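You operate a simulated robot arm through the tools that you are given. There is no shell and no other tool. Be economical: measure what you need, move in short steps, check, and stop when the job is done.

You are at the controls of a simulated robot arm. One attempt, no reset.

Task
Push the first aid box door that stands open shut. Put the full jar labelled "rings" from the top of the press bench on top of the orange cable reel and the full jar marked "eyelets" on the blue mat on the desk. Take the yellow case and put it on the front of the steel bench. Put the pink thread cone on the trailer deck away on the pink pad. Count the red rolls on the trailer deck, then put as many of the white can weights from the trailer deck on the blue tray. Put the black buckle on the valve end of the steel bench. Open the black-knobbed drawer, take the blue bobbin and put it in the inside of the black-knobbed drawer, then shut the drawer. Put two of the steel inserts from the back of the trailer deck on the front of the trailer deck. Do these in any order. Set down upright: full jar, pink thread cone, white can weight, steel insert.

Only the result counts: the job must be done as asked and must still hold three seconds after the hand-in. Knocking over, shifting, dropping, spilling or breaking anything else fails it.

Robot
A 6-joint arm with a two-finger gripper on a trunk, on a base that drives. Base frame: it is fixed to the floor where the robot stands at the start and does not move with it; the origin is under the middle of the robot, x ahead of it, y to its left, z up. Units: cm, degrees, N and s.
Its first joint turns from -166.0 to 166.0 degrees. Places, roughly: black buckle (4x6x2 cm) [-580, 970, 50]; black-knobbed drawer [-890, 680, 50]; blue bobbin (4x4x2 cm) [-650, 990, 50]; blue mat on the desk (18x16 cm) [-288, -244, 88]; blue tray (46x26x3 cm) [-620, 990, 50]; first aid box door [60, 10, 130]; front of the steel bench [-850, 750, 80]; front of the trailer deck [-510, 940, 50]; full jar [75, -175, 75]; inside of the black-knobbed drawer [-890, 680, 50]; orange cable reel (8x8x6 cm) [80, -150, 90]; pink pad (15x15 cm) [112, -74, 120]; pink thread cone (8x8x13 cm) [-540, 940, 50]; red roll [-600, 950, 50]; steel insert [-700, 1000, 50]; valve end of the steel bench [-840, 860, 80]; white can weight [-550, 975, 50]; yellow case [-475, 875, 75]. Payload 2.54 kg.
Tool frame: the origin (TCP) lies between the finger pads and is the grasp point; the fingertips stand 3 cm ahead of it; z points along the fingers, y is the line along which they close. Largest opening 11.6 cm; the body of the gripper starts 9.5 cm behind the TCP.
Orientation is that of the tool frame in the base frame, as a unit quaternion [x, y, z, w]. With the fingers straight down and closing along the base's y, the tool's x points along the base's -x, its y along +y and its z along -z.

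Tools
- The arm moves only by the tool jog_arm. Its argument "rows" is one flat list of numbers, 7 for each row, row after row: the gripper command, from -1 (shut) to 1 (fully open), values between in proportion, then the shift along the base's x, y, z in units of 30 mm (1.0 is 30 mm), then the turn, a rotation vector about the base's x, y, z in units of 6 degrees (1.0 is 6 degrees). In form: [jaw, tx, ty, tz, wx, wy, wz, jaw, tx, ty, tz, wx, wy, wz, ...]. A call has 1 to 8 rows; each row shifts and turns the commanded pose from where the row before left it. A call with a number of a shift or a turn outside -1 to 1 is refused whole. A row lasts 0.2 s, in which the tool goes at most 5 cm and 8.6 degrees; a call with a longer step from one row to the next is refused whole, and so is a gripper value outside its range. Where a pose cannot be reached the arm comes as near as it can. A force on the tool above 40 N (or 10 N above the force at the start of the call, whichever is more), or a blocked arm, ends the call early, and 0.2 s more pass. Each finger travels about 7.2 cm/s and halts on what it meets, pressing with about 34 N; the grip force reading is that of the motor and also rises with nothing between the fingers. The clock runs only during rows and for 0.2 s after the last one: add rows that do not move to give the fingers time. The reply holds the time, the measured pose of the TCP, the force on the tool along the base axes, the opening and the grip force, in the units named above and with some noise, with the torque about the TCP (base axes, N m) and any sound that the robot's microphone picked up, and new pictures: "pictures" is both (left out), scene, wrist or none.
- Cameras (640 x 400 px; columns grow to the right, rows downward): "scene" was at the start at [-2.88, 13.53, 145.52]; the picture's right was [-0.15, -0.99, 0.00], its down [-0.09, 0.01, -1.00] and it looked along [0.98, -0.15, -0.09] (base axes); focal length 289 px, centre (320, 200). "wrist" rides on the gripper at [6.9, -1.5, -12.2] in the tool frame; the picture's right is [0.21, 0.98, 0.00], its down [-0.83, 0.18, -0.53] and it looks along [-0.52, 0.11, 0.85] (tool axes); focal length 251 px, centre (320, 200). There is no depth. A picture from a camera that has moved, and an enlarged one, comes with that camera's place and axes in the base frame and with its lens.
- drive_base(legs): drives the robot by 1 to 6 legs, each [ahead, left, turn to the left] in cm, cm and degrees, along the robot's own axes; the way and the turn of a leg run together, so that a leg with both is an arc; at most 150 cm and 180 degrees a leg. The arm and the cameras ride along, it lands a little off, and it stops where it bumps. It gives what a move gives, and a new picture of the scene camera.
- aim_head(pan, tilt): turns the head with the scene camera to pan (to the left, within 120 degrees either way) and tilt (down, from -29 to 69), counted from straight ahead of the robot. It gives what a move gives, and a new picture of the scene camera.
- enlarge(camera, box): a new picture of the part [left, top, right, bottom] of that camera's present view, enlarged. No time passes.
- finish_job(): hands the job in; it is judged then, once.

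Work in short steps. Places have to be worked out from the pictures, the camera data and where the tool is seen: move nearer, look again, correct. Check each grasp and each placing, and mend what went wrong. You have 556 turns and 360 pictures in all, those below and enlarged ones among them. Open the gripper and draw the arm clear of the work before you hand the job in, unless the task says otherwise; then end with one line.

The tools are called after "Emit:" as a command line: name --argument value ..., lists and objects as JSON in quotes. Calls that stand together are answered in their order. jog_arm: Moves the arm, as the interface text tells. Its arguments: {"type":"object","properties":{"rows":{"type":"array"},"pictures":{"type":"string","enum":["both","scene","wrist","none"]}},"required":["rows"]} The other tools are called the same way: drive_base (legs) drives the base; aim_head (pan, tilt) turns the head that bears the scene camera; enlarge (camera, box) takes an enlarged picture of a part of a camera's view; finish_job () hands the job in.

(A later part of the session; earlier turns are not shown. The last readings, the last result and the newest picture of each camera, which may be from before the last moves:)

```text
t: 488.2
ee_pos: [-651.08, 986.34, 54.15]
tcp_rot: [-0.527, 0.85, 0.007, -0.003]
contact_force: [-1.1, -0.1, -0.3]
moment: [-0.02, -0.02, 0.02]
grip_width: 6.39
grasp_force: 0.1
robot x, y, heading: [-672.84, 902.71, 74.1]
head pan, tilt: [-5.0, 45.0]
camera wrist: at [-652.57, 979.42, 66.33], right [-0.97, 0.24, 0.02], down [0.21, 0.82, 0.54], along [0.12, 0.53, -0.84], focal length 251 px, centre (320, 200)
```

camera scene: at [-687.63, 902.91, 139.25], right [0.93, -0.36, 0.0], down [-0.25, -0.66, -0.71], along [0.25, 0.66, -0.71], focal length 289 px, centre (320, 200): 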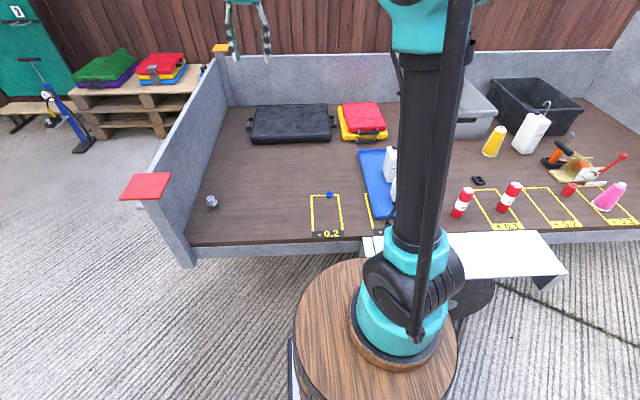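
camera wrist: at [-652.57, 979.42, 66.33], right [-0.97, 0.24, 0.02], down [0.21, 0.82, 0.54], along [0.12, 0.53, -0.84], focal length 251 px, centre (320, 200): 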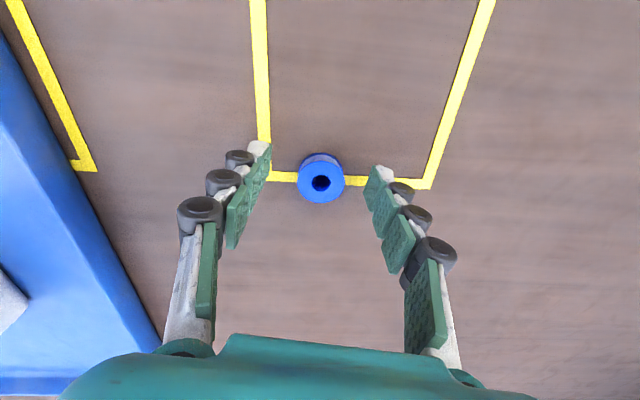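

Emit:
jog_arm --rows '[0.1, 0, 0, -0.2, 0, 0, 0, 0.1, 0, 0, -0.1, 0, 0, 0, 0.1, 0, 0, 0, 0, 0, 0]' --pictures "none"

Emit:
jog_arm --rows '[-1, 0, 0, 0, 0, 0, 0, -1, 0, 0, 0, 0, 0, 0, -1, 0, 0, 0, 0, 0, 0, -1, 0, 0, 0, 0, 0, 0]' --pictures "wrist"

```text
t: 489.0
ee_pos: [-651.14, 986.39, 53.21]
tcp_rot: [-0.527, 0.85, 0.007, -0.004]
contact_force: [0.2, 0.1, 0.5]
moment: [0.03, -0.01, 0.03]
grip_width: 6.41
grasp_force: 0.0
robot x, y, heading: [-672.87, 903.06, 74.0]
head pan, tilt: [-5.0, 45.0]
```

```text
t: 490.0
ee_pos: [-650.98, 986.37, 53.24]
tcp_rot: [-0.527, 0.85, 0.007, -0.004]
contact_force: [-0.3, 0.2, 0.5]
moment: [-0.02, 0.05, 0.05]
grip_width: 3.03
grasp_force: 34.0
robot x, y, heading: [-672.63, 902.98, 73.8]
head pan, tilt: [-5.0, 45.0]
camera wrist: at [-652.55, 979.43, 65.43], right [-0.97, 0.24, 0.02], down [0.21, 0.82, 0.54], along [0.12, 0.53, -0.84], focal length 251 px, centre (320, 200)
```

wrist: 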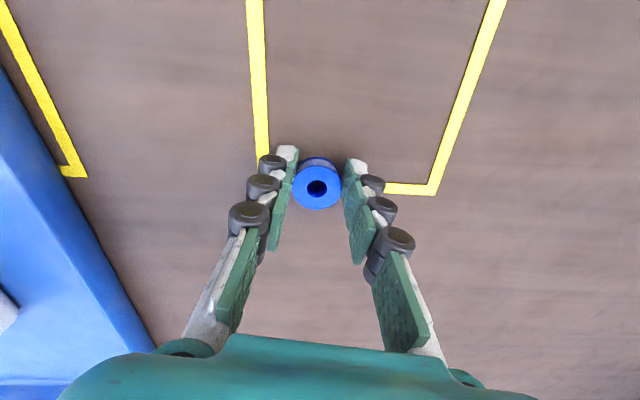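

The bobbin is gripped at 3.0 cm. I lift it and drive the same way back to the drawer.

Emit:
jog_arm --rows '[-1, 0, 0, 1, 0, 0, 0, -1, 0, 0, 1, 0, 0, 0, -1, 0, 0, 1, 0, 0, 0, -1, 0, 0, 1, 0, 0, 0, -1, 0, 0, 1, 0, 0, 0, -1, 0, 0, 1, 0, 0, 0, -1, 0, 0, 1, 0, 0, 0, -1, 0, 0, 1, 0, 0, 0]' --pictures "none"

Emit:
jog_arm --rows '[-1, -0.9, -0.3, 1, 0, 0, 0, -1, -0.9, -0.3, 1, 0, 0, 0, -1, -0.9, -0.3, 1, 0, 0, 0, -1, -0.9, -0.3, 1, 0, 0, 0, -1, -0.9, -0.3, 1, 0, 0, 0, -1, -0.9, -0.3, 1, 0, 0, 0, -1, -0.9, -0.3, 1, 0, 0, 0, -1, -0.9, -0.3, 1, 0, 0, 0]' --pictures "none"

Emit:
jog_arm --rows '[-1, 0, 0, 1, 0, 0, 0, -1, 0, 0, 1, 0, 0, 0, -1, 0, 0, 1, 0, 0, 0, -1, 0, 0, 1, 0, 0, 0, -1, 0, 0, 1, 0, 0, 0]' --pictures "none"

Emit:
drive_base --legs '[[-66, 44, 0], [-106, -12, 0], [-106, -12, 0], [0, 0, 46.4], [-9, 85, 0]]'

Emit:
aim_head --pan 0 --tilt 40

```text
t: 491.8
ee_pos: [-650.96, 986.33, 77.29]
tcp_rot: [-0.527, 0.85, 0.008, -0.003]
contact_force: [0.1, 0.0, 0.1]
moment: [-0.01, 0.01, 0.04]
grip_width: 3.02
grasp_force: 33.5
robot x, y, heading: [-672.81, 902.94, 74.0]
head pan, tilt: [-5.0, 45.0]
```

```text
t: 493.6
ee_pos: [-672.58, 979.2, 101.37]
tcp_rot: [-0.527, 0.85, 0.007, -0.003]
contact_force: [0.0, 0.1, -0.5]
moment: [-0.04, 0.0, -0.01]
grip_width: 3.02
grasp_force: 34.1
robot x, y, heading: [-672.6, 902.88, 74.1]
head pan, tilt: [-5.0, 45.0]
```

```text
t: 494.8
ee_pos: [-672.67, 979.21, 116.26]
tcp_rot: [-0.527, 0.85, 0.007, -0.002]
contact_force: [-0.5, 0.7, 0.5]
moment: [-0.07, 0.03, 0.02]
grip_width: 3.01
grasp_force: 34.0
robot x, y, heading: [-672.75, 902.79, 73.9]
head pan, tilt: [-5.0, 45.0]
```

```text
t: 515.4
ee_pos: [-890.18, 640.8, 116.48]
tcp_rot: [0.824, -0.567, -0.005, 0.006]
contact_force: [-0.7, 0.4, -0.6]
moment: [0.03, -0.03, 0.04]
grip_width: 2.94
grasp_force: 33.9
robot x, y, heading: [-834.05, 588.97, 121.4]
head pan, tilt: [-5.0, 45.0]
camera scene: at [-844.3, 577.9, 139.24], right [0.9, 0.44, 0.0], down [0.31, -0.63, -0.71], along [-0.31, 0.63, -0.71], focal length 289 px, centre (320, 200)
```

scene: 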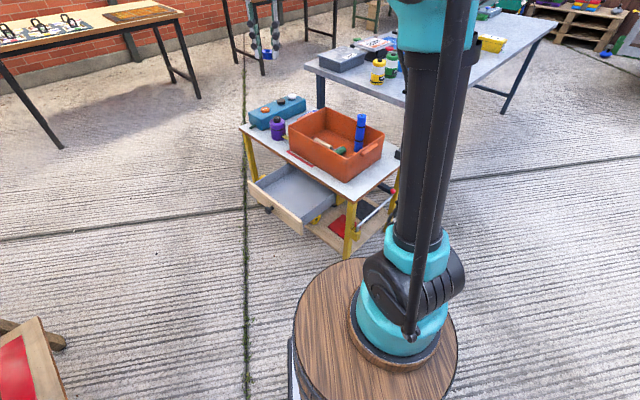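

```text
t: 516.1
ee_pos: [-890.22, 640.72, 116.39]
tcp_rot: [0.824, -0.567, -0.006, 0.006]
contact_force: [0.5, 0.3, 0.0]
moment: [-0.01, -0.04, -0.03]
grip_width: 2.93
grasp_force: 34.0
robot x, y, heading: [-834.3, 589.11, 121.6]
head pan, tilt: [0.0, 40.0]
camera scene: at [-845.11, 577.87, 139.97], right [0.85, 0.52, 0.0], down [0.33, -0.55, -0.77], along [-0.4, 0.65, -0.64], focal length 289 px, centre (320, 200)
```

scene: 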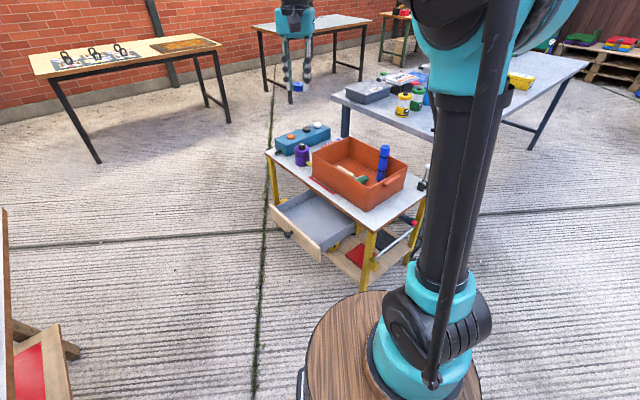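

Held. I position over the drawer interior at about (−897,652.5), aligning the tool with the drawer.

Emit:
jog_arm --rows '[-1, -0.38, 0.66, -1, 0, 0, -1, -1, -0.38, 0.66, -1, 0, 0, -1, -1, -0.38, 0.66, -1, 0, 0, -1, -1, -0.38, 0.66, -1, 0, 0, -1, -1, -0.38, 0.66, -1, 0, 0, -1, -1, -0.38, 0.66, -1, 0, 0, -1, -1, 0, 0, -1, 0, 0, 0, -1, 0, 0, 0, 0, 0, 0]' --pictures "both"

```text
t: 517.9
ee_pos: [-896.98, 652.61, 95.1]
tcp_rot: [-0.607, 0.794, 0.008, -0.003]
contact_force: [0.1, 0.1, -0.8]
moment: [0.0, -0.02, -0.01]
grip_width: 2.94
grasp_force: 33.8
robot x, y, heading: [-834.31, 588.58, 121.4]
head pan, tilt: [0.0, 40.0]
camera scene: at [-845.12, 577.87, 139.97], right [0.85, 0.52, 0.0], down [0.33, -0.55, -0.77], along [-0.4, 0.65, -0.64], focal length 289 px, centre (320, 200)
camera wrist: at [-897.08, 645.5, 107.35], right [-1.0, 0.05, 0.02], down [0.05, 0.84, 0.54], along [0.01, 0.54, -0.84], focal length 251 px, centre (320, 200)
```

scene: 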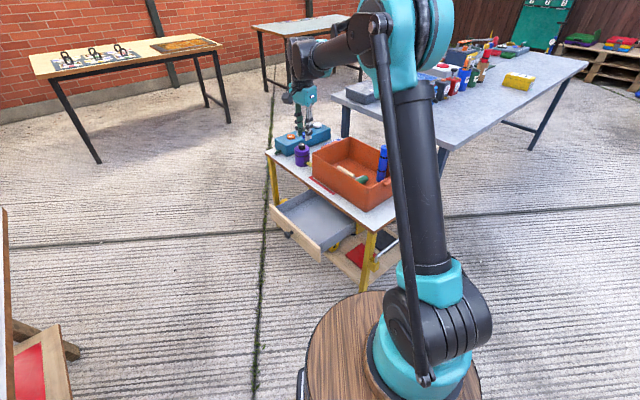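
wrist: 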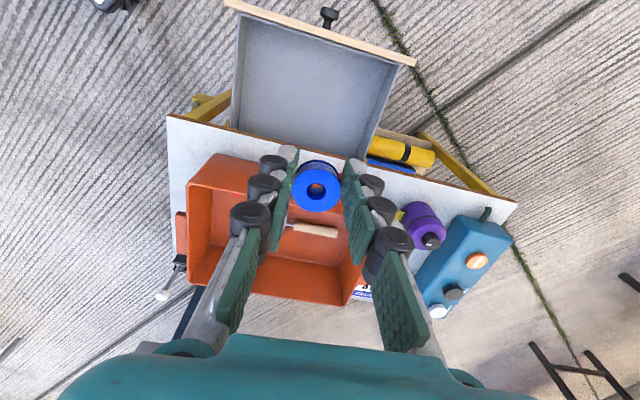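

Emit:
jog_arm --rows '[-1, 0, 0, -1, 0, 0, 0, -1, 0, 0, -1, 0, 0, 0, -1, 0, 0, -1, 0, 0, 0, -1, 0, 0, -1, 0, 0, 0, -1, 0, 0, -1, 0, 0, 0, -1, 0, 0, -1, 0, 0, 0, -1, 0, 0, -1, 0, 0, 0, -1, 0, 0, -1, 0, 0, 0]' --pictures "none"

Emit:
jog_arm --rows '[-1, 0, 0, -1, 0, 0, 0, -1, 0, 0, -1, 0, 0, 0, -1, 0, 0, -1, 0, 0, 0, -1, 0, 0, 0, 0, 0, 0]' --pictures "wrist"

```text
t: 519.7
ee_pos: [-896.95, 652.59, 71.34]
tcp_rot: [-0.607, 0.794, 0.007, -0.004]
contact_force: [-0.2, -0.1, -0.1]
moment: [0.01, 0.05, -0.02]
grip_width: 2.95
grasp_force: 34.4
robot x, y, heading: [-834.51, 588.82, 121.3]
head pan, tilt: [0.0, 40.0]
```

```text
t: 520.7
ee_pos: [-897.03, 652.61, 62.21]
tcp_rot: [-0.609, 0.793, 0.006, -0.005]
contact_force: [0.5, -0.1, 0.0]
moment: [-0.01, -0.04, 0.0]
grip_width: 2.92
grasp_force: 33.6
robot x, y, heading: [-834.32, 588.67, 121.4]
head pan, tilt: [0.0, 40.0]
camera wrist: at [-897.12, 645.53, 74.4], right [-1.0, 0.05, 0.02], down [0.05, 0.84, 0.54], along [0.01, 0.54, -0.84], focal length 251 px, centre (320, 200)
```

wrist: 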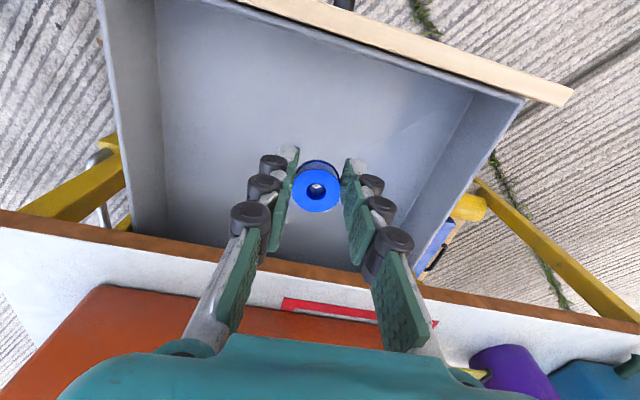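

Emit:
jog_arm --rows '[-1, 0, 0, -1, 0, 0, 0, -1, 0, 0, -1, 0, 0, 0, -1, 0, 0, -0.5, 0, 0, 0, -1, 0, 0, -0.2, 0, 0, 0, -1, 0, 0, -0.2, 0, 0, 0, -1, 0, 0, 0, 0, 0, 0]' --pictures "wrist"

```text
t: 522.1
ee_pos: [-896.99, 652.59, 53.48]
tcp_rot: [-0.608, 0.794, 0.007, -0.005]
contact_force: [-0.5, -0.5, 0.2]
moment: [0.0, 0.01, -0.02]
grip_width: 2.95
grasp_force: 33.9
robot x, y, heading: [-834.11, 588.85, 121.0]
head pan, tilt: [0.0, 40.0]
camera wrist: at [-897.04, 645.52, 65.71], right [-1.0, 0.05, 0.02], down [0.05, 0.84, 0.54], along [0.01, 0.54, -0.84], focal length 251 px, centre (320, 200)
```

wrist: 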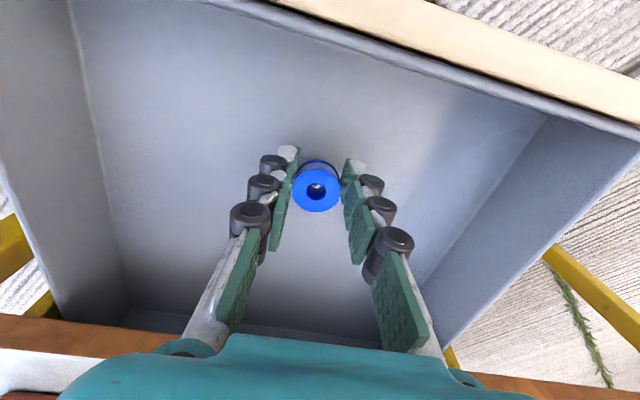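

Emit:
jog_arm --rows '[-1, 0, 0, -0.2, 0, 0, 0, -1, 0, 0, -0.15, 0, 0, 0, -1, 0, 0, 0, 0, 0, 0]' --pictures "none"

Emit:
jog_arm --rows '[-1, 0, 0, -0.15, 0, 0, 0, -1, 0, 0, -0.1, 0, 0, 0, -1, 0, 0, 0, 0, 0, 0]' --pictures "none"

```text
t: 522.9
ee_pos: [-896.99, 652.68, 52.47]
tcp_rot: [-0.607, 0.794, 0.007, -0.004]
contact_force: [-0.4, -0.6, -0.6]
moment: [-0.01, -0.01, 0.0]
grip_width: 2.93
grasp_force: 33.8
robot x, y, heading: [-834.32, 588.72, 121.2]
head pan, tilt: [0.0, 40.0]
```

```text
t: 523.7
ee_pos: [-897.08, 652.59, 51.86]
tcp_rot: [-0.608, 0.794, 0.007, -0.005]
contact_force: [-4.1, 0.6, 22.2]
moment: [0.23, -0.05, 0.12]
grip_width: 2.96
grasp_force: 34.3
robot x, y, heading: [-834.23, 588.75, 121.4]
head pan, tilt: [0.0, 40.0]
```

Touchdown on the drawer floor. I ease up, release and rise.

Emit:
jog_arm --rows '[-1, 0, 0, 0.08, 0, 0, 0, 0, 0, 0, 0, 0, 0, 0, 0, 0, 0, 0, 0, 0, 0, 0, 0, 0, 0, 0, 0, 0, 0, 0, 0, 1, 0, 0, 0, 0, 0, 0, 1, 0, 0, 0, 0, 0, 0, 1, 0, 0, 0, 0, 0, 0, 1, 0, 0, 0]' --pictures "wrist"

```text
t: 525.5
ee_pos: [-896.95, 652.72, 64.07]
tcp_rot: [-0.608, 0.794, 0.007, -0.004]
contact_force: [0.7, -0.6, 0.2]
moment: [0.0, 0.0, 0.03]
grip_width: 5.81
grasp_force: 0.1
robot x, y, heading: [-833.92, 588.79, 121.0]
head pan, tilt: [0.0, 40.0]
camera wrist: at [-897.01, 645.53, 76.17], right [-1.0, 0.05, 0.02], down [0.05, 0.84, 0.54], along [0.01, 0.54, -0.84], focal length 251 px, centre (320, 200)
```

wrist: 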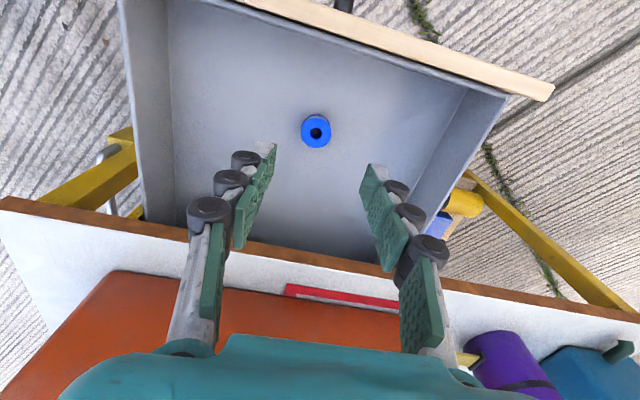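

The bobbin lies flat in the drawer. I close the fingers, go around in front of the knob and tilt slightly, ready to push the drawer shut.

Emit:
jog_arm --rows '[0, 0, 0, 1, 0, 0, 0, 0, 0, 0, 1, 0, 0, 0, -1, 0, 0, 1, 0, 0, 0, -1, 0, 0, 1, 0, 0, 0, -1, -0.27, -0.9, 0.5, 0, 0, 0, -1, -0.27, -0.9, 0, 0, 0, 0, -1, -0.27, -0.9, 0, 0, 0, 0, -1, -0.27, -0.9, 0, 0, 0, 0]' --pictures "none"

Emit:
jog_arm --rows '[-1, -0.27, -0.9, 0, 0.95, -0.31, 0, -1, -0.27, -0.9, 0, 0.95, -0.31, 0, -1, -0.27, -0.9, 0, 0.95, -0.31, 0, -1, -0.27, -0.9, 0, 0.5, -0.16, 0, -1, 0, 0, -1, 0, 0, 0, -1, 0, 0, -1, 0, 0, 0, -1, 0, 0, -1, 0, 0, 0, -1, 0, 0, 0, 0, 0, 0]' --pictures "wrist"

```text
t: 527.3
ee_pos: [-900.08, 641.87, 77.54]
tcp_rot: [-0.607, 0.794, 0.007, -0.004]
contact_force: [-0.1, 0.0, 0.6]
moment: [-0.04, 0.02, -0.01]
grip_width: 0.0
grasp_force: 28.5
robot x, y, heading: [-833.78, 588.76, 121.3]
head pan, tilt: [0.0, 40.0]
```

```text
t: 529.1
ee_pos: [-903.46, 631.09, 68.62]
tcp_rot: [-0.599, 0.779, 0.111, 0.146]
contact_force: [0.5, -0.6, -0.6]
moment: [0.0, -0.03, -0.02]
grip_width: 0.0
grasp_force: 28.9
robot x, y, heading: [-834.3, 588.67, 121.3]
head pan, tilt: [0.0, 40.0]
camera wrist: at [-904.77, 620.16, 77.4], right [-0.99, 0.06, -0.08], down [-0.03, 0.61, 0.8], along [0.1, 0.79, -0.6], focal length 251 px, centre (320, 200)
```

wrist: 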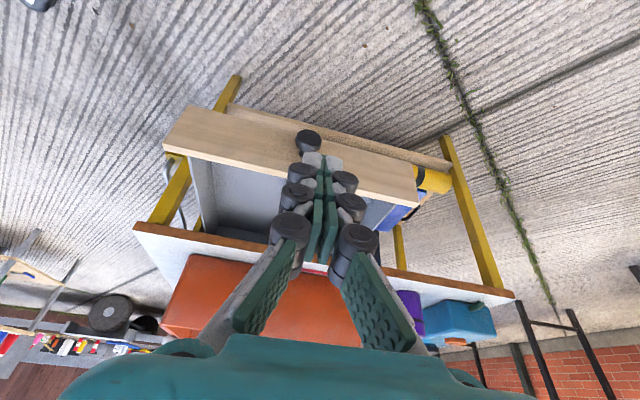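

Emit:
jog_arm --rows '[-1, 0, 0, -1, 0, 0, 0, -1, 0, 0, -1, 0, 0, 0, -1, 0, 0, -1, 0, 0, 0, -1, 0, 0, -1, 0, 0, 0, -1, 0, 0, -1, 0, 0, 0, -1, 0, 0, 0, 0, 0, 0]' --pictures "wrist"

```text
t: 530.5
ee_pos: [-903.53, 631.03, 53.56]
tcp_rot: [-0.599, 0.779, 0.111, 0.146]
contact_force: [0.5, 0.5, 0.4]
moment: [0.02, -0.01, 0.04]
grip_width: 0.01
grasp_force: 28.8
robot x, y, heading: [-833.85, 588.88, 121.5]
head pan, tilt: [0.0, 40.0]
camera wrist: at [-904.71, 620.16, 62.4], right [-0.99, 0.06, -0.08], down [-0.03, 0.61, 0.8], along [0.1, 0.79, -0.6], focal length 251 px, centre (320, 200)
```

wrist: 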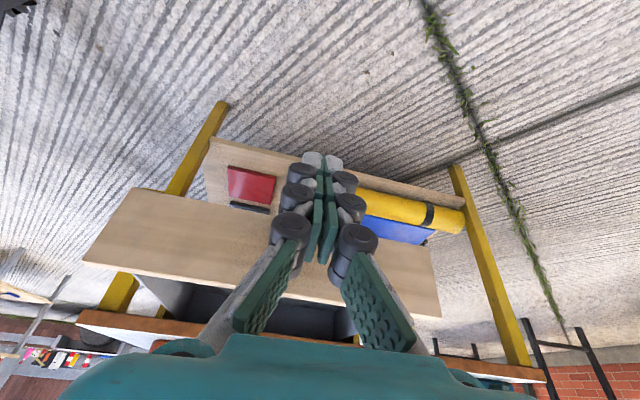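

Emit:
jog_arm --rows '[-1, 0.2, 0.6, 0, 0, 0, 0, -1, 0.2, 0.6, 0, 0, 0, 0, -1, 0.2, 0.6, 0, 0, 0, 0, -1, 0.2, 0.6, 0, 0, 0, 0, -1, 0.2, 0.6, 0, 0, 0, 0, -1, 0.2, 0.6, 0, 0, 0, 0, -1, 0.2, 0.6, 0, 0, 0, 0, -1, 0.2, 0.6, 0, 0, 0, 0]' --pictures "wrist"

```text
t: 532.3
ee_pos: [-898.61, 645.45, 53.65]
tcp_rot: [-0.599, 0.779, 0.11, 0.146]
contact_force: [-0.1, 0.4, 0.2]
moment: [-0.03, -0.01, -0.02]
grip_width: 0.0
grasp_force: 28.3
robot x, y, heading: [-834.2, 588.52, 121.3]
head pan, tilt: [0.0, 40.0]
camera wrist: at [-899.99, 634.56, 62.46], right [-1.0, 0.06, -0.08], down [-0.03, 0.6, 0.8], along [0.09, 0.79, -0.6], focal length 251 px, centre (320, 200)
```

wrist: 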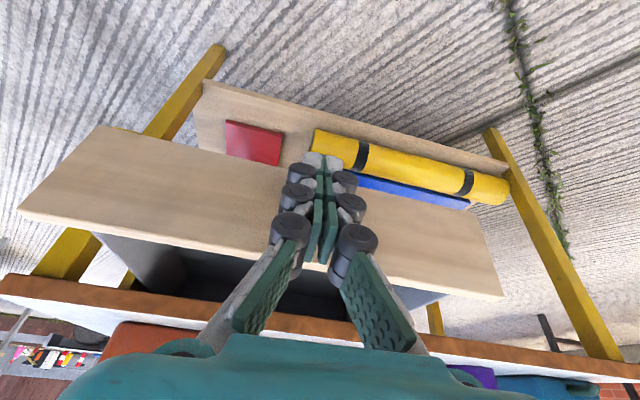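

Emit:
jog_arm --rows '[-1, 0.2, 0.6, 0, 0, 0, 0, -1, 0.2, 0.6, 0, 0, 0, 0, -1, 0.2, 0.6, 0, 0, 0, 0, -1, 0.2, 0.6, 0, 0, 0, 0, -1, 0.15, 0.48, 0, 0, 0, 0, -1, 0.1, 0.32, 0, 0, 0, 0, -1, 0.1, 0.32, 0, 0, 0, 0, -1, 0, 0, 0, 0, 0, 0]' --pictures "both"

```text
t: 534.1
ee_pos: [-895.28, 655.94, 53.5]
tcp_rot: [-0.599, 0.779, 0.111, 0.147]
contact_force: [0.2, -0.1, 0.2]
moment: [-0.02, -0.03, -0.01]
grip_width: 0.0
grasp_force: 28.6
robot x, y, heading: [-834.21, 588.99, 121.2]
head pan, tilt: [0.0, 40.0]
camera scene: at [-845.12, 577.87, 139.97], right [0.85, 0.52, 0.0], down [0.33, -0.55, -0.77], along [-0.4, 0.65, -0.64], focal length 289 px, centre (320, 200)
camera wrist: at [-896.52, 645.11, 62.43], right [-0.99, 0.06, -0.08], down [-0.03, 0.61, 0.8], along [0.1, 0.79, -0.6], focal length 251 px, centre (320, 200)
```

scene: 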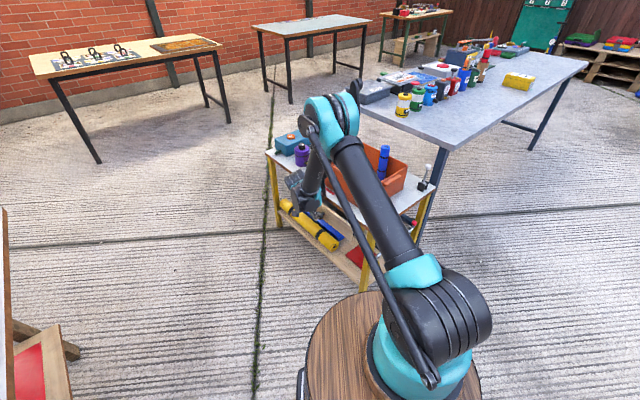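
wrist: 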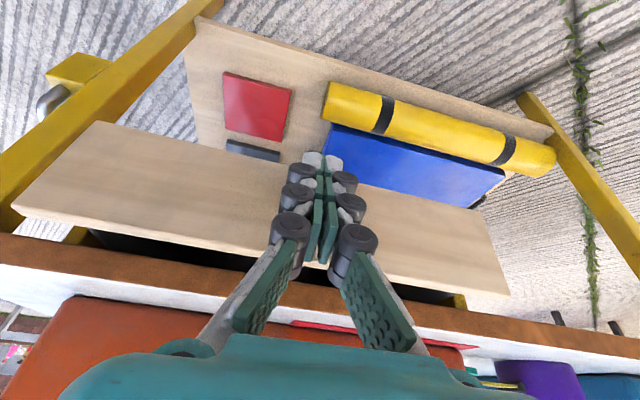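

Emit:
jog_arm --rows '[-1, 0.1, 0.32, 0, 0, 0, 0, -1, 0.1, 0.32, 0, 0, 0, 0, -1, 0.1, 0.32, 0, 0, 0, 0, -1, 0.06, 0.2, 0, 0, 0, 0, -1, 0.06, 0.2, 0, 0, 0, 0, -1, 0.06, 0.2, 0, 0, 0, 0]' --pictures "wrist"

```text
t: 535.5
ee_pos: [-894.02, 660.09, 53.67]
tcp_rot: [-0.601, 0.779, 0.108, 0.144]
contact_force: [-1.3, -3.6, -0.7]
moment: [-0.09, 0.05, -0.01]
grip_width: 0.0
grasp_force: 28.6
robot x, y, heading: [-833.99, 588.87, 121.4]
head pan, tilt: [0.0, 40.0]
stopped in row 6: the force on the tool passed its limit at 44 N (the readings are from after the stop); the commanded pose is now the measured one
camera wrist: at [-895.26, 649.3, 62.46], right [-1.0, 0.05, -0.08], down [-0.03, 0.61, 0.79], along [0.09, 0.79, -0.61], focal length 251 px, centre (320, 200)
```

wrist: 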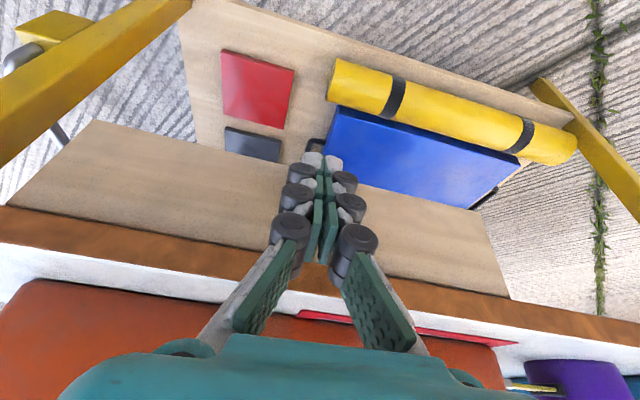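

It hit the stop, so it should be shut. I back off and check.

Emit:
jog_arm --rows '[-1, -0.2, -0.6, 0, 0, 0, 0, -1, -0.2, -0.6, 0, 0, 0, 0, -1, -0.2, -0.6, 0.3, 0, 0, 0, -1, -0.2, -0.6, 0.8, 0, 0, 0, -1, -0.1, -0.3, 1, 0, 0, 0, -1, 0, 0, 1, 0, 0, 0, -1, 0, 0, 1, 0, 0, 0, -1, 0, 0, 1, 0, 0, 0]' --pictures "wrist"

```text
t: 537.3
ee_pos: [-896.6, 652.06, 68.91]
tcp_rot: [-0.601, 0.779, 0.108, 0.145]
contact_force: [-0.2, -0.5, 0.3]
moment: [0.02, -0.04, 0.01]
grip_width: 0.03
grasp_force: 28.4
robot x, y, heading: [-833.72, 589.19, 121.5]
head pan, tilt: [0.0, 40.0]
camera wrist: at [-897.92, 641.27, 77.76], right [-1.0, 0.06, -0.08], down [-0.03, 0.61, 0.79], along [0.09, 0.79, -0.61], focal length 251 px, centre (320, 200)
```

wrist: 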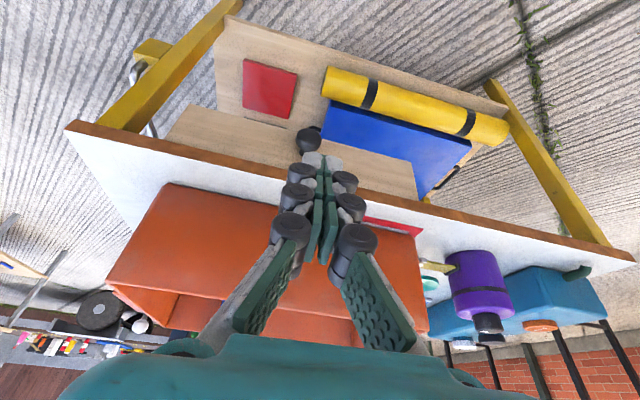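

The knob is back at its closed position (−893.5,661.4), so the drawer is shut. I raise and straighten the arm, then go for the buckle.

Emit:
jog_arm --rows '[0, 0, 0, 1, 0, 0, 0, 0, 0, 0, 1, 0, 0, 0, 0, 0, 0, 1, -0.95, 0.31, 0, 0, 0, 0, 1, -0.95, 0.31, 0, 0, 0, 0, 1, -0.95, 0.31, 0, 0, 0, 0, 1, -0.35, 0.11, 0, 0, 0, 0, 1, 0, 0, 1, 0, 0, 0, 1, 0, 0, 1]' --pictures "none"

Emit:
jog_arm --rows '[0, 0.3, 0, 1, 0, 0, 1, 0, 0.3, 0, 1, 0, 0, 1, 0, 0.3, 0, 1, 0, 0, 1, 0, 0.3, 0, 1, 0, 0, 1, 0, 0.3, 0, 1, 0, 0, 1, 0, 0.3, 0, 1, 0, 0, 0.7, 0, 0.3, 0, 0, 0, 0, 0, 0, 0.3, 0, 0, 0, 0, 0]' --pictures "none"

Emit:
drive_base --legs '[[9, -85, 0], [0, 0, -46.8], [106, 12, 0], [106, 12, 0], [66, -44, 0]]'

```text
t: 539.1
ee_pos: [-896.8, 652.05, 92.88]
tcp_rot: [-0.689, 0.724, 0.008, -0.002]
contact_force: [0.5, 0.2, -0.3]
moment: [-0.02, 0.03, -0.02]
grip_width: 5.8
grasp_force: 0.1
robot x, y, heading: [-833.96, 588.84, 121.9]
head pan, tilt: [0.0, 40.0]
```

```text
t: 540.9
ee_pos: [-889.41, 652.16, 110.86]
tcp_rot: [0.872, -0.49, -0.009, 0.004]
contact_force: [0.1, -0.7, -0.2]
moment: [0.02, -0.03, 0.01]
grip_width: 5.81
grasp_force: 0.0
robot x, y, heading: [-833.87, 588.45, 121.5]
head pan, tilt: [0.0, 40.0]
```

```text
t: 561.7
ee_pos: [-661.72, 986.94, 110.76]
tcp_rot: [-0.601, 0.799, 0.01, 0.0]
contact_force: [-0.2, 0.1, -0.4]
moment: [0.0, 0.02, -0.01]
grip_width: 5.81
grasp_force: 0.1
robot x, y, heading: [-670.9, 903.65, 73.9]
head pan, tilt: [0.0, 40.0]
camera scene: at [-686.38, 904.06, 139.97], right [0.96, -0.28, 0.0], down [-0.18, -0.62, -0.77], along [0.21, 0.74, -0.64], focal length 289 px, centre (320, 200)
```

scene: 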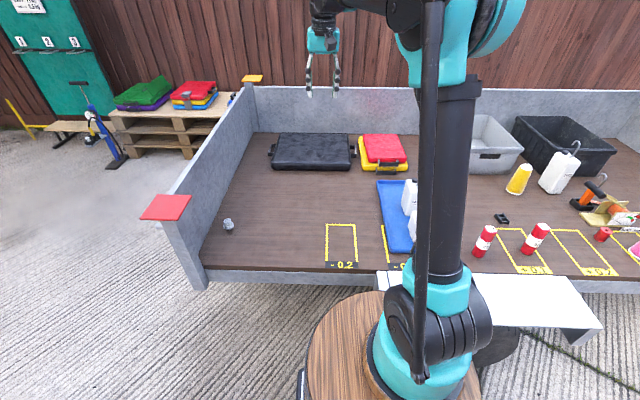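

Emit:
drive_base --legs '[[-1, -62, 0]]'

Emit:
jog_arm --rows '[0.2, 0.7, -0.3, -1, 0, 0, 0, 0.2, 0.7, -0.3, -1, 0, 0, 0, 0.2, 0.7, 0, -1, 0, 0, 0, 0.2, 0.7, 0, -1, 0, 0, 0, 0.2, 0.7, 0, -1, 0, 0, 0, 0.2, 0, 0, -1, 0, 0, 0, 0.2, 0, 0, 0, 0, 0, 0]' --pictures "both"

```text
t: 565.2
ee_pos: [-602.37, 968.98, 110.76]
tcp_rot: [-0.602, 0.799, 0.01, -0.001]
contact_force: [0.6, 0.1, -0.4]
moment: [0.0, -0.01, 0.02]
grip_width: 5.79
grasp_force: 0.0
robot x, y, heading: [-611.99, 885.24, 73.8]
head pan, tilt: [0.0, 40.0]
camera scene: at [-626.82, 885.92, 139.97], right [0.96, -0.28, 0.0], down [-0.18, -0.62, -0.77], along [0.21, 0.74, -0.64], focal length 289 px, centre (320, 200)
```

scene: 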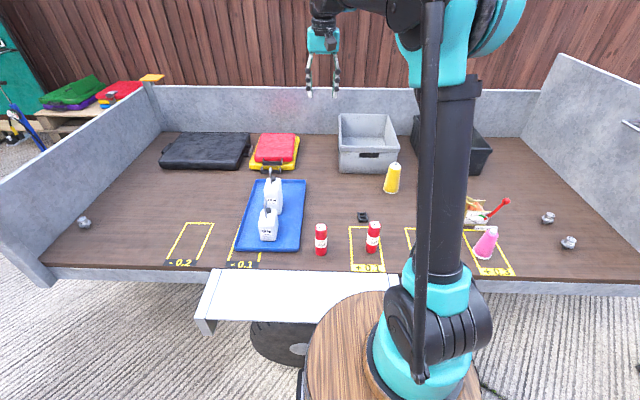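

```text
t: 566.8
ee_pos: [-591.95, 967.21, 92.68]
tcp_rot: [-0.601, 0.799, 0.009, 0.0]
contact_force: [0.2, 0.3, 0.2]
moment: [0.01, 0.04, -0.01]
grip_width: 6.94
grasp_force: 0.0
robot x, y, heading: [-611.4, 884.97, 74.1]
head pan, tilt: [0.0, 40.0]
camera scene: at [-626.82, 885.92, 139.97], right [0.96, -0.28, 0.0], down [-0.18, -0.62, -0.77], along [0.21, 0.74, -0.64], focal length 289 px, centre (320, 200)
camera wrist: at [-592.17, 959.92, 104.78], right [-1.0, 0.06, 0.01], down [0.06, 0.84, 0.55], along [0.02, 0.55, -0.84], focal length 251 px, centre (320, 200)
```

scene: 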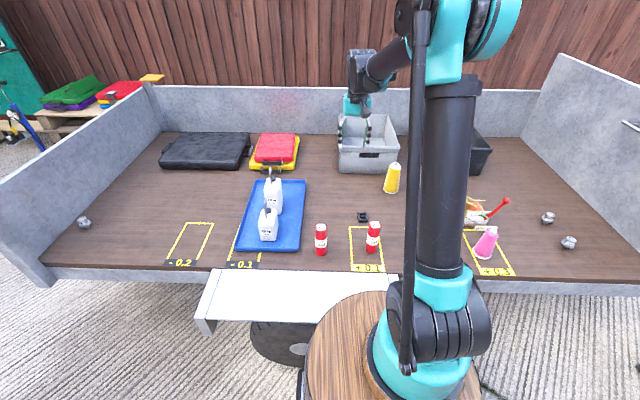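
wrist: 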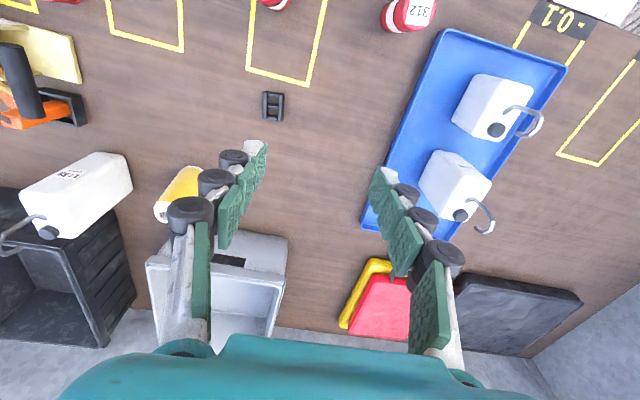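

Emit:
jog_arm --rows '[0.2, 0.8, 0.35, -1, 0, 0, 0, 0.2, 0.8, 0.35, -1, 0, 0, 0, 0.2, 0.8, 0.35, -1, 0, 0, 0, 0.2, 0.75, 0.3, -1, 0, 0, 0, 0.2, 0, 0, -1, 0, 0, 0, 0.2, 0, 0, -1, 0, 0, 0, 0.2, 0, 0, -1, 0, 0, 0, 0.2, 0, 0, -1, 0, 0, 0]' --pictures "wrist"

```text
t: 568.6
ee_pos: [-582.44, 971.04, 68.88]
tcp_rot: [-0.602, 0.799, 0.01, 0.0]
contact_force: [0.1, 0.5, 0.4]
moment: [0.02, 0.01, 0.0]
grip_width: 6.96
grasp_force: 0.1
robot x, y, heading: [-611.43, 885.14, 73.9]
head pan, tilt: [0.0, 40.0]
camera wrist: at [-582.7, 963.9, 80.88], right [-1.0, 0.06, 0.01], down [0.06, 0.84, 0.55], along [0.02, 0.55, -0.84], focal length 251 px, centre (320, 200)
```

wrist: 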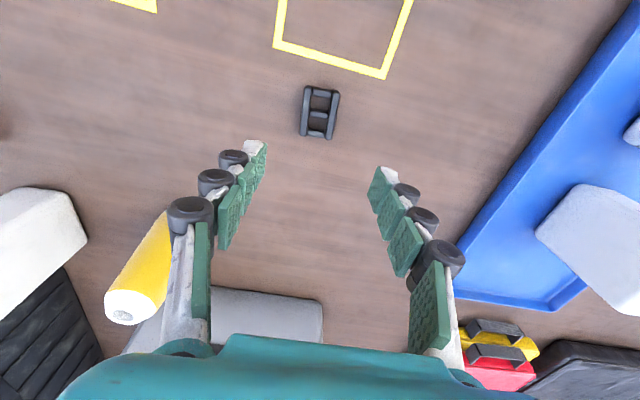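

Emit:
jog_arm --rows '[0.2, 0, 0.1, -1, 0, 0, 0, 0.2, 0, 0, -1, 0, 0, 0, 0.2, 0, 0, -1, 0, 0, 0, 0.2, 0, 0, -1, 0, 0, 0, 0.2, 0, 0, -0.7, 0, 0, 0, 0.2, 0, 0, -0.3, 0, 0, 0, 0.2, 0, 0, -0.15, 0, 0, 0, 0.2, 0, 0, 0, 0, 0, 0]' --pictures "wrist"

```text
t: 570.4
ee_pos: [-582.53, 971.44, 53.36]
tcp_rot: [-0.602, 0.798, 0.009, 0.0]
contact_force: [-0.1, 0.1, -0.7]
moment: [0.0, 0.02, -0.03]
grip_width: 6.95
grasp_force: 0.0
robot x, y, heading: [-611.53, 885.21, 74.1]
head pan, tilt: [0.0, 40.0]
camera wrist: at [-582.67, 964.2, 65.4], right [-1.0, 0.06, 0.01], down [0.06, 0.84, 0.55], along [0.02, 0.55, -0.84], focal length 251 px, centre (320, 200)
```

wrist: 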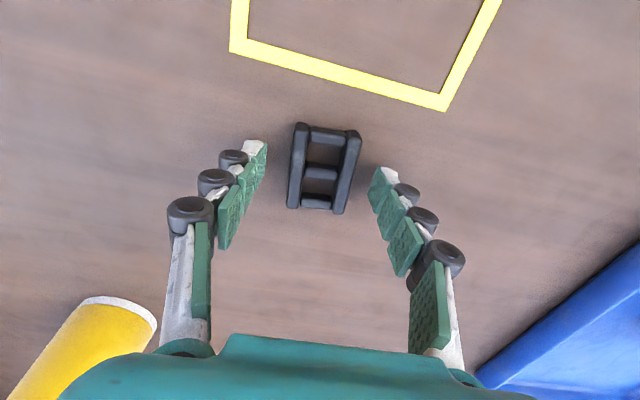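

Emit:
jog_arm --rows '[0.2, 0, -0.1, -0.06, 0, 0, 0, -1, 0, 0, 0, 0, 0, 0, -1, 0, 0, 0, 0, 0, 0, -1, 0, 0, 0, 0, 0, 0, -1, 0, 0, 0, 0, 0, 0, -1, 0, 0, 1, 0, 0, 0, -1, 0, 0, 1, 0, 0, 0, -1, 0, 0, 1, 0, 0, 0]' --pictures "wrist"

```text
t: 572.2
ee_pos: [-582.32, 971.09, 62.15]
tcp_rot: [-0.601, 0.799, 0.008, -0.001]
contact_force: [-0.7, -0.2, 0.0]
moment: [0.0, 0.03, 0.04]
grip_width: 3.84
grasp_force: 34.1
robot x, y, heading: [-611.61, 885.02, 73.8]
head pan, tilt: [0.0, 40.0]
camera wrist: at [-582.66, 963.92, 74.21], right [-1.0, 0.06, 0.01], down [0.06, 0.84, 0.55], along [0.02, 0.55, -0.84], focal length 251 px, centre (320, 200)
```

wrist: 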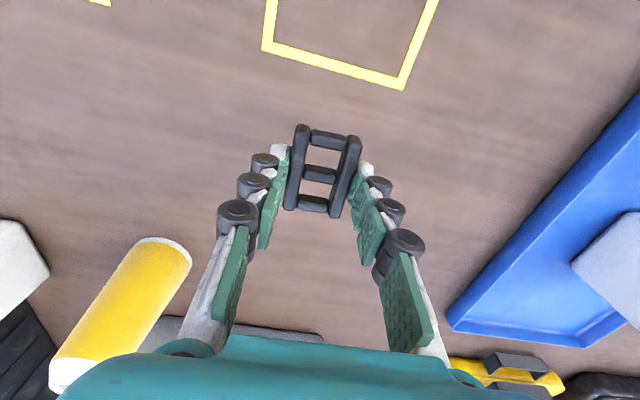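

The buckle is held (3.8 cm). I lift and drive to the valve end of the steel bench.

Emit:
jog_arm --rows '[-1, 0, 0, 1, 0, 0, 0, -1, 0, 0, 1, 0, 0, 0, -1, 0, 0, 1, 0, 0, 0, -1, 0, 0, 1, 0, 0, 0, -1, 0, 0, 1, 0, 0, 0, -1, -0.3, -0.5, 1, 0, 0, 0, -1, -0.3, -0.5, 1, 0, 0, 0, -1, -0.3, -0.5, 1, 0, 0, 0]' --pictures "none"

Emit:
jog_arm --rows '[-1, -0.6, -0.5, 1, 0, 0, 0, -1, -0.6, -0.5, 1, 0, 0, 0, -1, -0.6, -0.5, 1, 0, 0, 0, -1, -0.6, -0.5, 1, 0, 0, 0, -1, -0.6, 0, 1, 0, 0, 0, -1, -0.6, 0, 1, 0, 0, 0, -1, 0, 0, 1, 0, 0, 0, -1, 0, 0, 1, 0, 0, 0]' --pictures "none"

Emit:
drive_base --legs '[[0, 62, 0], [-69, 52, 0], [0, 0, 88]]'

Emit:
aim_head --pan -5 --tilt 30

```text
t: 574.0
ee_pos: [-585.1, 966.66, 86.17]
tcp_rot: [-0.602, 0.798, 0.01, 0.0]
contact_force: [-0.1, 0.0, -0.1]
moment: [-0.04, 0.0, 0.0]
grip_width: 3.87
grasp_force: 34.0
robot x, y, heading: [-611.53, 885.39, 74.1]
head pan, tilt: [0.0, 40.0]
```

```text
t: 575.8
ee_pos: [-595.89, 960.78, 110.07]
tcp_rot: [-0.602, 0.799, 0.009, -0.001]
contact_force: [0.1, 0.1, -0.4]
moment: [0.02, 0.02, -0.02]
grip_width: 3.86
grasp_force: 34.1
robot x, y, heading: [-611.48, 885.02, 74.1]
head pan, tilt: [0.0, 40.0]
```

```text
t: 587.2
ee_pos: [-814.8, 869.08, 110.18]
tcp_rot: [0.987, -0.161, -0.007, 0.008]
contact_force: [0.1, -1.0, 0.2]
moment: [-0.03, 0.02, 0.01]
grip_width: 3.86
grasp_force: 34.4
robot x, y, heading: [-740.07, 850.09, 161.6]
head pan, tilt: [0.0, 40.0]
camera scene: at [-741.46, 834.95, 139.97], right [0.32, 0.95, 0.0], down [0.61, -0.2, -0.77], along [-0.73, 0.24, -0.64], focal length 289 px, centre (320, 200)
```

scene: 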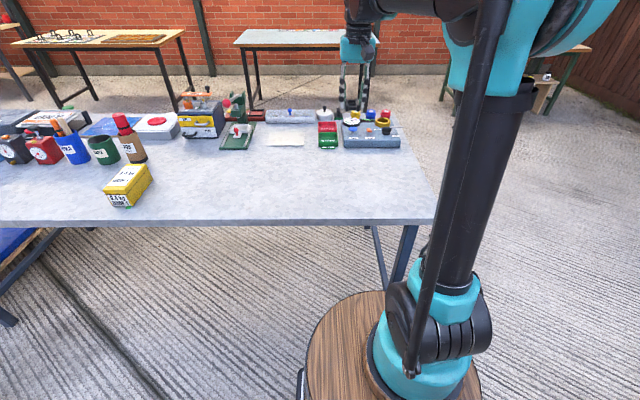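

```text
t: 587.9
ee_pos: [-814.77, 869.13, 110.2]
tcp_rot: [0.987, -0.161, -0.006, 0.006]
contact_force: [0.1, -0.4, 0.2]
moment: [-0.02, 0.0, 0.05]
grip_width: 3.86
grasp_force: 34.1
robot x, y, heading: [-740.35, 850.42, 161.7]
head pan, tilt: [-5.0, 30.0]
camera scene: at [-741.7, 835.86, 141.5], right [0.4, 0.92, 0.0], down [0.46, -0.2, -0.87], along [-0.79, 0.34, -0.5], focal length 289 px, centre (320, 200)
```

scene: 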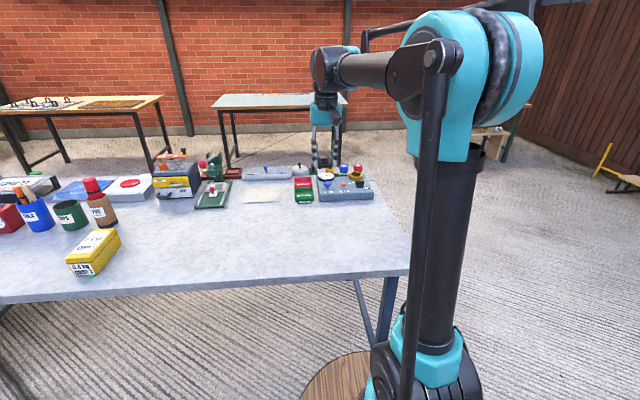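

Emit:
jog_arm --rows '[-1, -0.63, 0.12, -0.9, 0, 0, 0, -1, -0.63, 0.12, -0.9, 0, 0, 0, -1, -0.63, 0.12, -0.9, 0, 0, 0, -1, -0.63, 0.12, -0.9, 0, 0, 0, -1, -0.63, 0.12, -0.9, 0, 0, 0, -1, -0.63, 0.12, -0.9, 0, 0, 0, -1, -0.63, 0.12, -0.9, 0, 0, 0, -1, -0.63, 0.12, -0.9, 0, 0, 0]' --pictures "both"

```text
t: 589.7
ee_pos: [-830.01, 872.05, 88.67]
tcp_rot: [0.987, -0.16, -0.006, 0.007]
contact_force: [0.3, 1.1, -0.2]
moment: [0.01, 0.04, 0.0]
grip_width: 3.84
grasp_force: 34.3
robot x, y, heading: [-739.82, 850.4, 161.7]
head pan, tilt: [-5.0, 30.0]
camera scene: at [-741.67, 835.85, 141.51], right [0.4, 0.92, 0.0], down [0.46, -0.2, -0.87], along [-0.79, 0.34, -0.5], focal length 289 px, centre (320, 200)
camera wrist: at [-822.66, 871.37, 100.6], right [-0.11, -0.99, 0.01], down [-0.83, 0.1, 0.55], along [-0.54, 0.05, -0.84], focal length 251 px, centre (320, 200)
```

scene: 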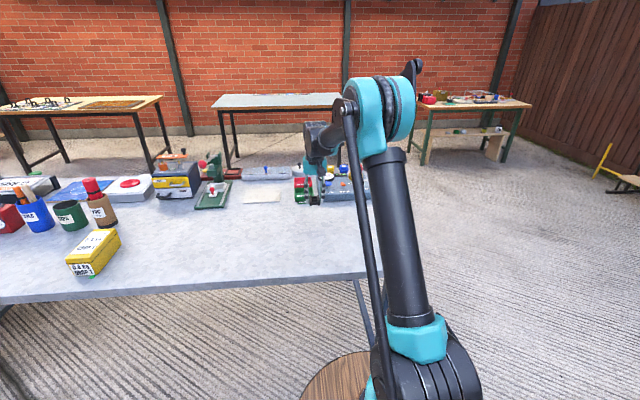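
wrist: 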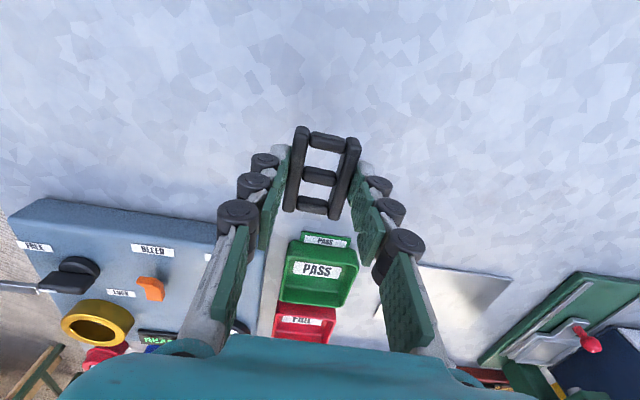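

Emit:
jog_arm --rows '[-1, 0, 0, -1, 0, 0, 0, -1, 0, 0, -1, 0, 0, 0, -1, 0, 0, -0.5, 0, 0, 0, -1, 0, 0, -0.15, 0, 0, 0, -1, 0, 0, -0.1, 0, 0, 0, -1, 0, 0, 0, 0, 0, 0]' --pictures "none"

Emit:
jog_arm --rows '[-1, 0, 0, -0.1, 0, 0, 0, -1, 0, 0, -0.1, 0, 0, 0, -1, 0, 0, 0, 0, 0, 0]' --pictures "none"

```text
t: 590.7
ee_pos: [-829.91, 871.96, 81.1]
tcp_rot: [0.987, -0.161, -0.007, 0.005]
contact_force: [4.0, -0.3, 19.1]
moment: [0.3, -0.29, -0.05]
grip_width: 3.87
grasp_force: 33.8
robot x, y, heading: [-740.2, 850.35, 161.9]
head pan, tilt: [-5.0, 30.0]
stopped in row 5: the force on the tool passed its limit at 50 N (the readings are from after the stop); the commanded pose is now the measured one
```

```text
t: 591.1
ee_pos: [-829.92, 871.97, 81.07]
tcp_rot: [0.987, -0.161, -0.007, 0.006]
contact_force: [5.3, -2.0, 20.7]
moment: [0.3, -0.34, -0.11]
grip_width: 3.84
grasp_force: 34.0
robot x, y, heading: [-740.01, 850.49, 161.3]
head pan, tilt: [-5.0, 30.0]
stopped in row 1: the force on the tool passed its limit at 49 N (the readings are from after the stop); the commanded pose is now the measured one
```

Contact. I ease up, release and rise.

Emit:
jog_arm --rows '[-1, 0, 0, 0.08, 0, 0, 0, 0.1, 0, 0, 0, 0, 0, 0, 0.1, 0, 0, 0, 0, 0, 0, 0.1, 0, 0, 0, 0, 0, 0, 0.1, 0, 0, 1, 0, 0, 0, 0.1, 0, 0, 1, 0, 0, 0, 0.1, 0, 0, 1, 0, 0, 0, 0.1, 0, 0, 1, 0, 0, 0]' --pictures "wrist"

```text
t: 592.9
ee_pos: [-830.03, 872.03, 93.09]
tcp_rot: [0.987, -0.161, -0.007, 0.006]
contact_force: [0.9, 0.1, -0.6]
moment: [0.04, 0.0, 0.01]
grip_width: 6.36
grasp_force: 0.1
robot x, y, heading: [-739.7, 850.43, 161.9]
head pan, tilt: [-5.0, 30.0]
camera wrist: at [-822.68, 871.38, 105.12], right [-0.11, -0.99, 0.01], down [-0.83, 0.1, 0.55], along [-0.54, 0.05, -0.84], focal length 251 px, centre (320, 200)
```

wrist: 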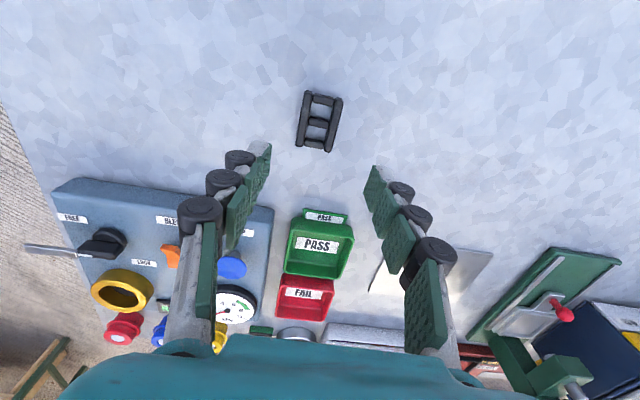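

The buckle lies at the valve end. Last is the pink thread cone: I raise the arm and drive back to the trailer front.

Emit:
jog_arm --rows '[0.3, 0, 0, 1, 0, 0, 0, 0.3, 0, 0, 1, 0, 0, 0, 0.3, 0.6, -0.1, 1, 0, 0, 0, 0.3, 0.6, -0.1, 1, 0, 0, 0, 0.3, 0.6, -0.1, 1, 0, 0, 0, 0.3, 0.6, -0.1, 1, 0, 0, 0, 0.3, 0.6, -0.1, 1, 0, 0, 0, 0.3, 0.6, -0.1, 0, 0, 0, 0]' --pictures "none"

Emit:
drive_base --legs '[[0, 0, -88], [69, -52, 0], [0, -95, 0], [-17, -17, 0]]'

Emit:
aim_head --pan 0 --tilt 40

```text
t: 594.7
ee_pos: [-819.17, 870.21, 114.06]
tcp_rot: [0.987, -0.16, -0.007, 0.005]
contact_force: [0.0, -0.1, -0.7]
moment: [-0.03, -0.03, 0.02]
grip_width: 7.52
grasp_force: 0.1
robot x, y, heading: [-740.0, 850.37, 161.6]
head pan, tilt: [-5.0, 30.0]
```

```text
t: 608.9
ee_pos: [-550.91, 931.99, 114.07]
tcp_rot: [-0.597, 0.803, 0.009, 0.0]
contact_force: [0.9, -0.7, 0.4]
moment: [0.0, -0.01, 0.03]
grip_width: 7.53
grasp_force: 0.1
robot x, y, heading: [-568.73, 852.57, 73.3]
head pan, tilt: [-5.0, 30.0]
camera scene: at [-582.81, 853.54, 141.51], right [0.93, -0.37, 0.0], down [-0.19, -0.46, -0.87], along [0.32, 0.8, -0.5], focal length 289 px, centre (320, 200)
```

scene: 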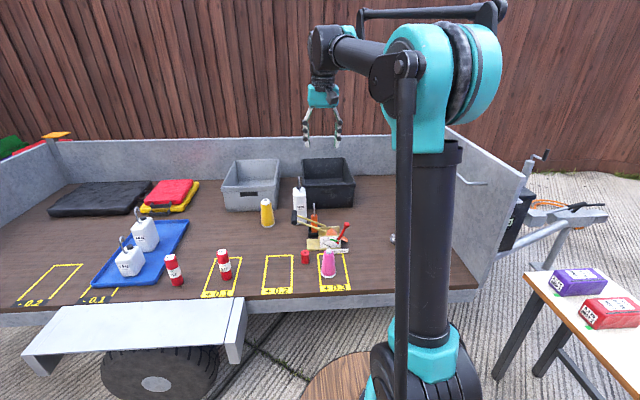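

```text
t: 609.6
ee_pos: [-550.84, 932.01, 113.98]
tcp_rot: [-0.596, 0.803, 0.01, 0.001]
contact_force: [0.4, 1.3, 0.7]
moment: [0.0, 0.0, -0.03]
grip_width: 7.54
grasp_force: 0.0
robot x, y, heading: [-568.4, 852.47, 73.1]
head pan, tilt: [0.0, 40.0]
camera scene: at [-583.71, 853.28, 139.98], right [0.96, -0.29, 0.0], down [-0.19, -0.62, -0.77], along [0.22, 0.73, -0.64], focal length 289 px, centre (320, 200)
```

scene: 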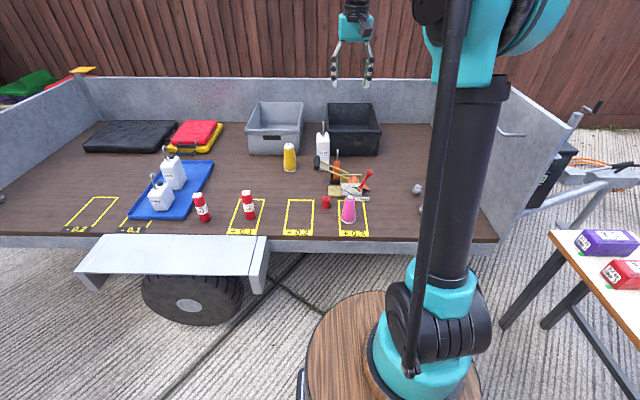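

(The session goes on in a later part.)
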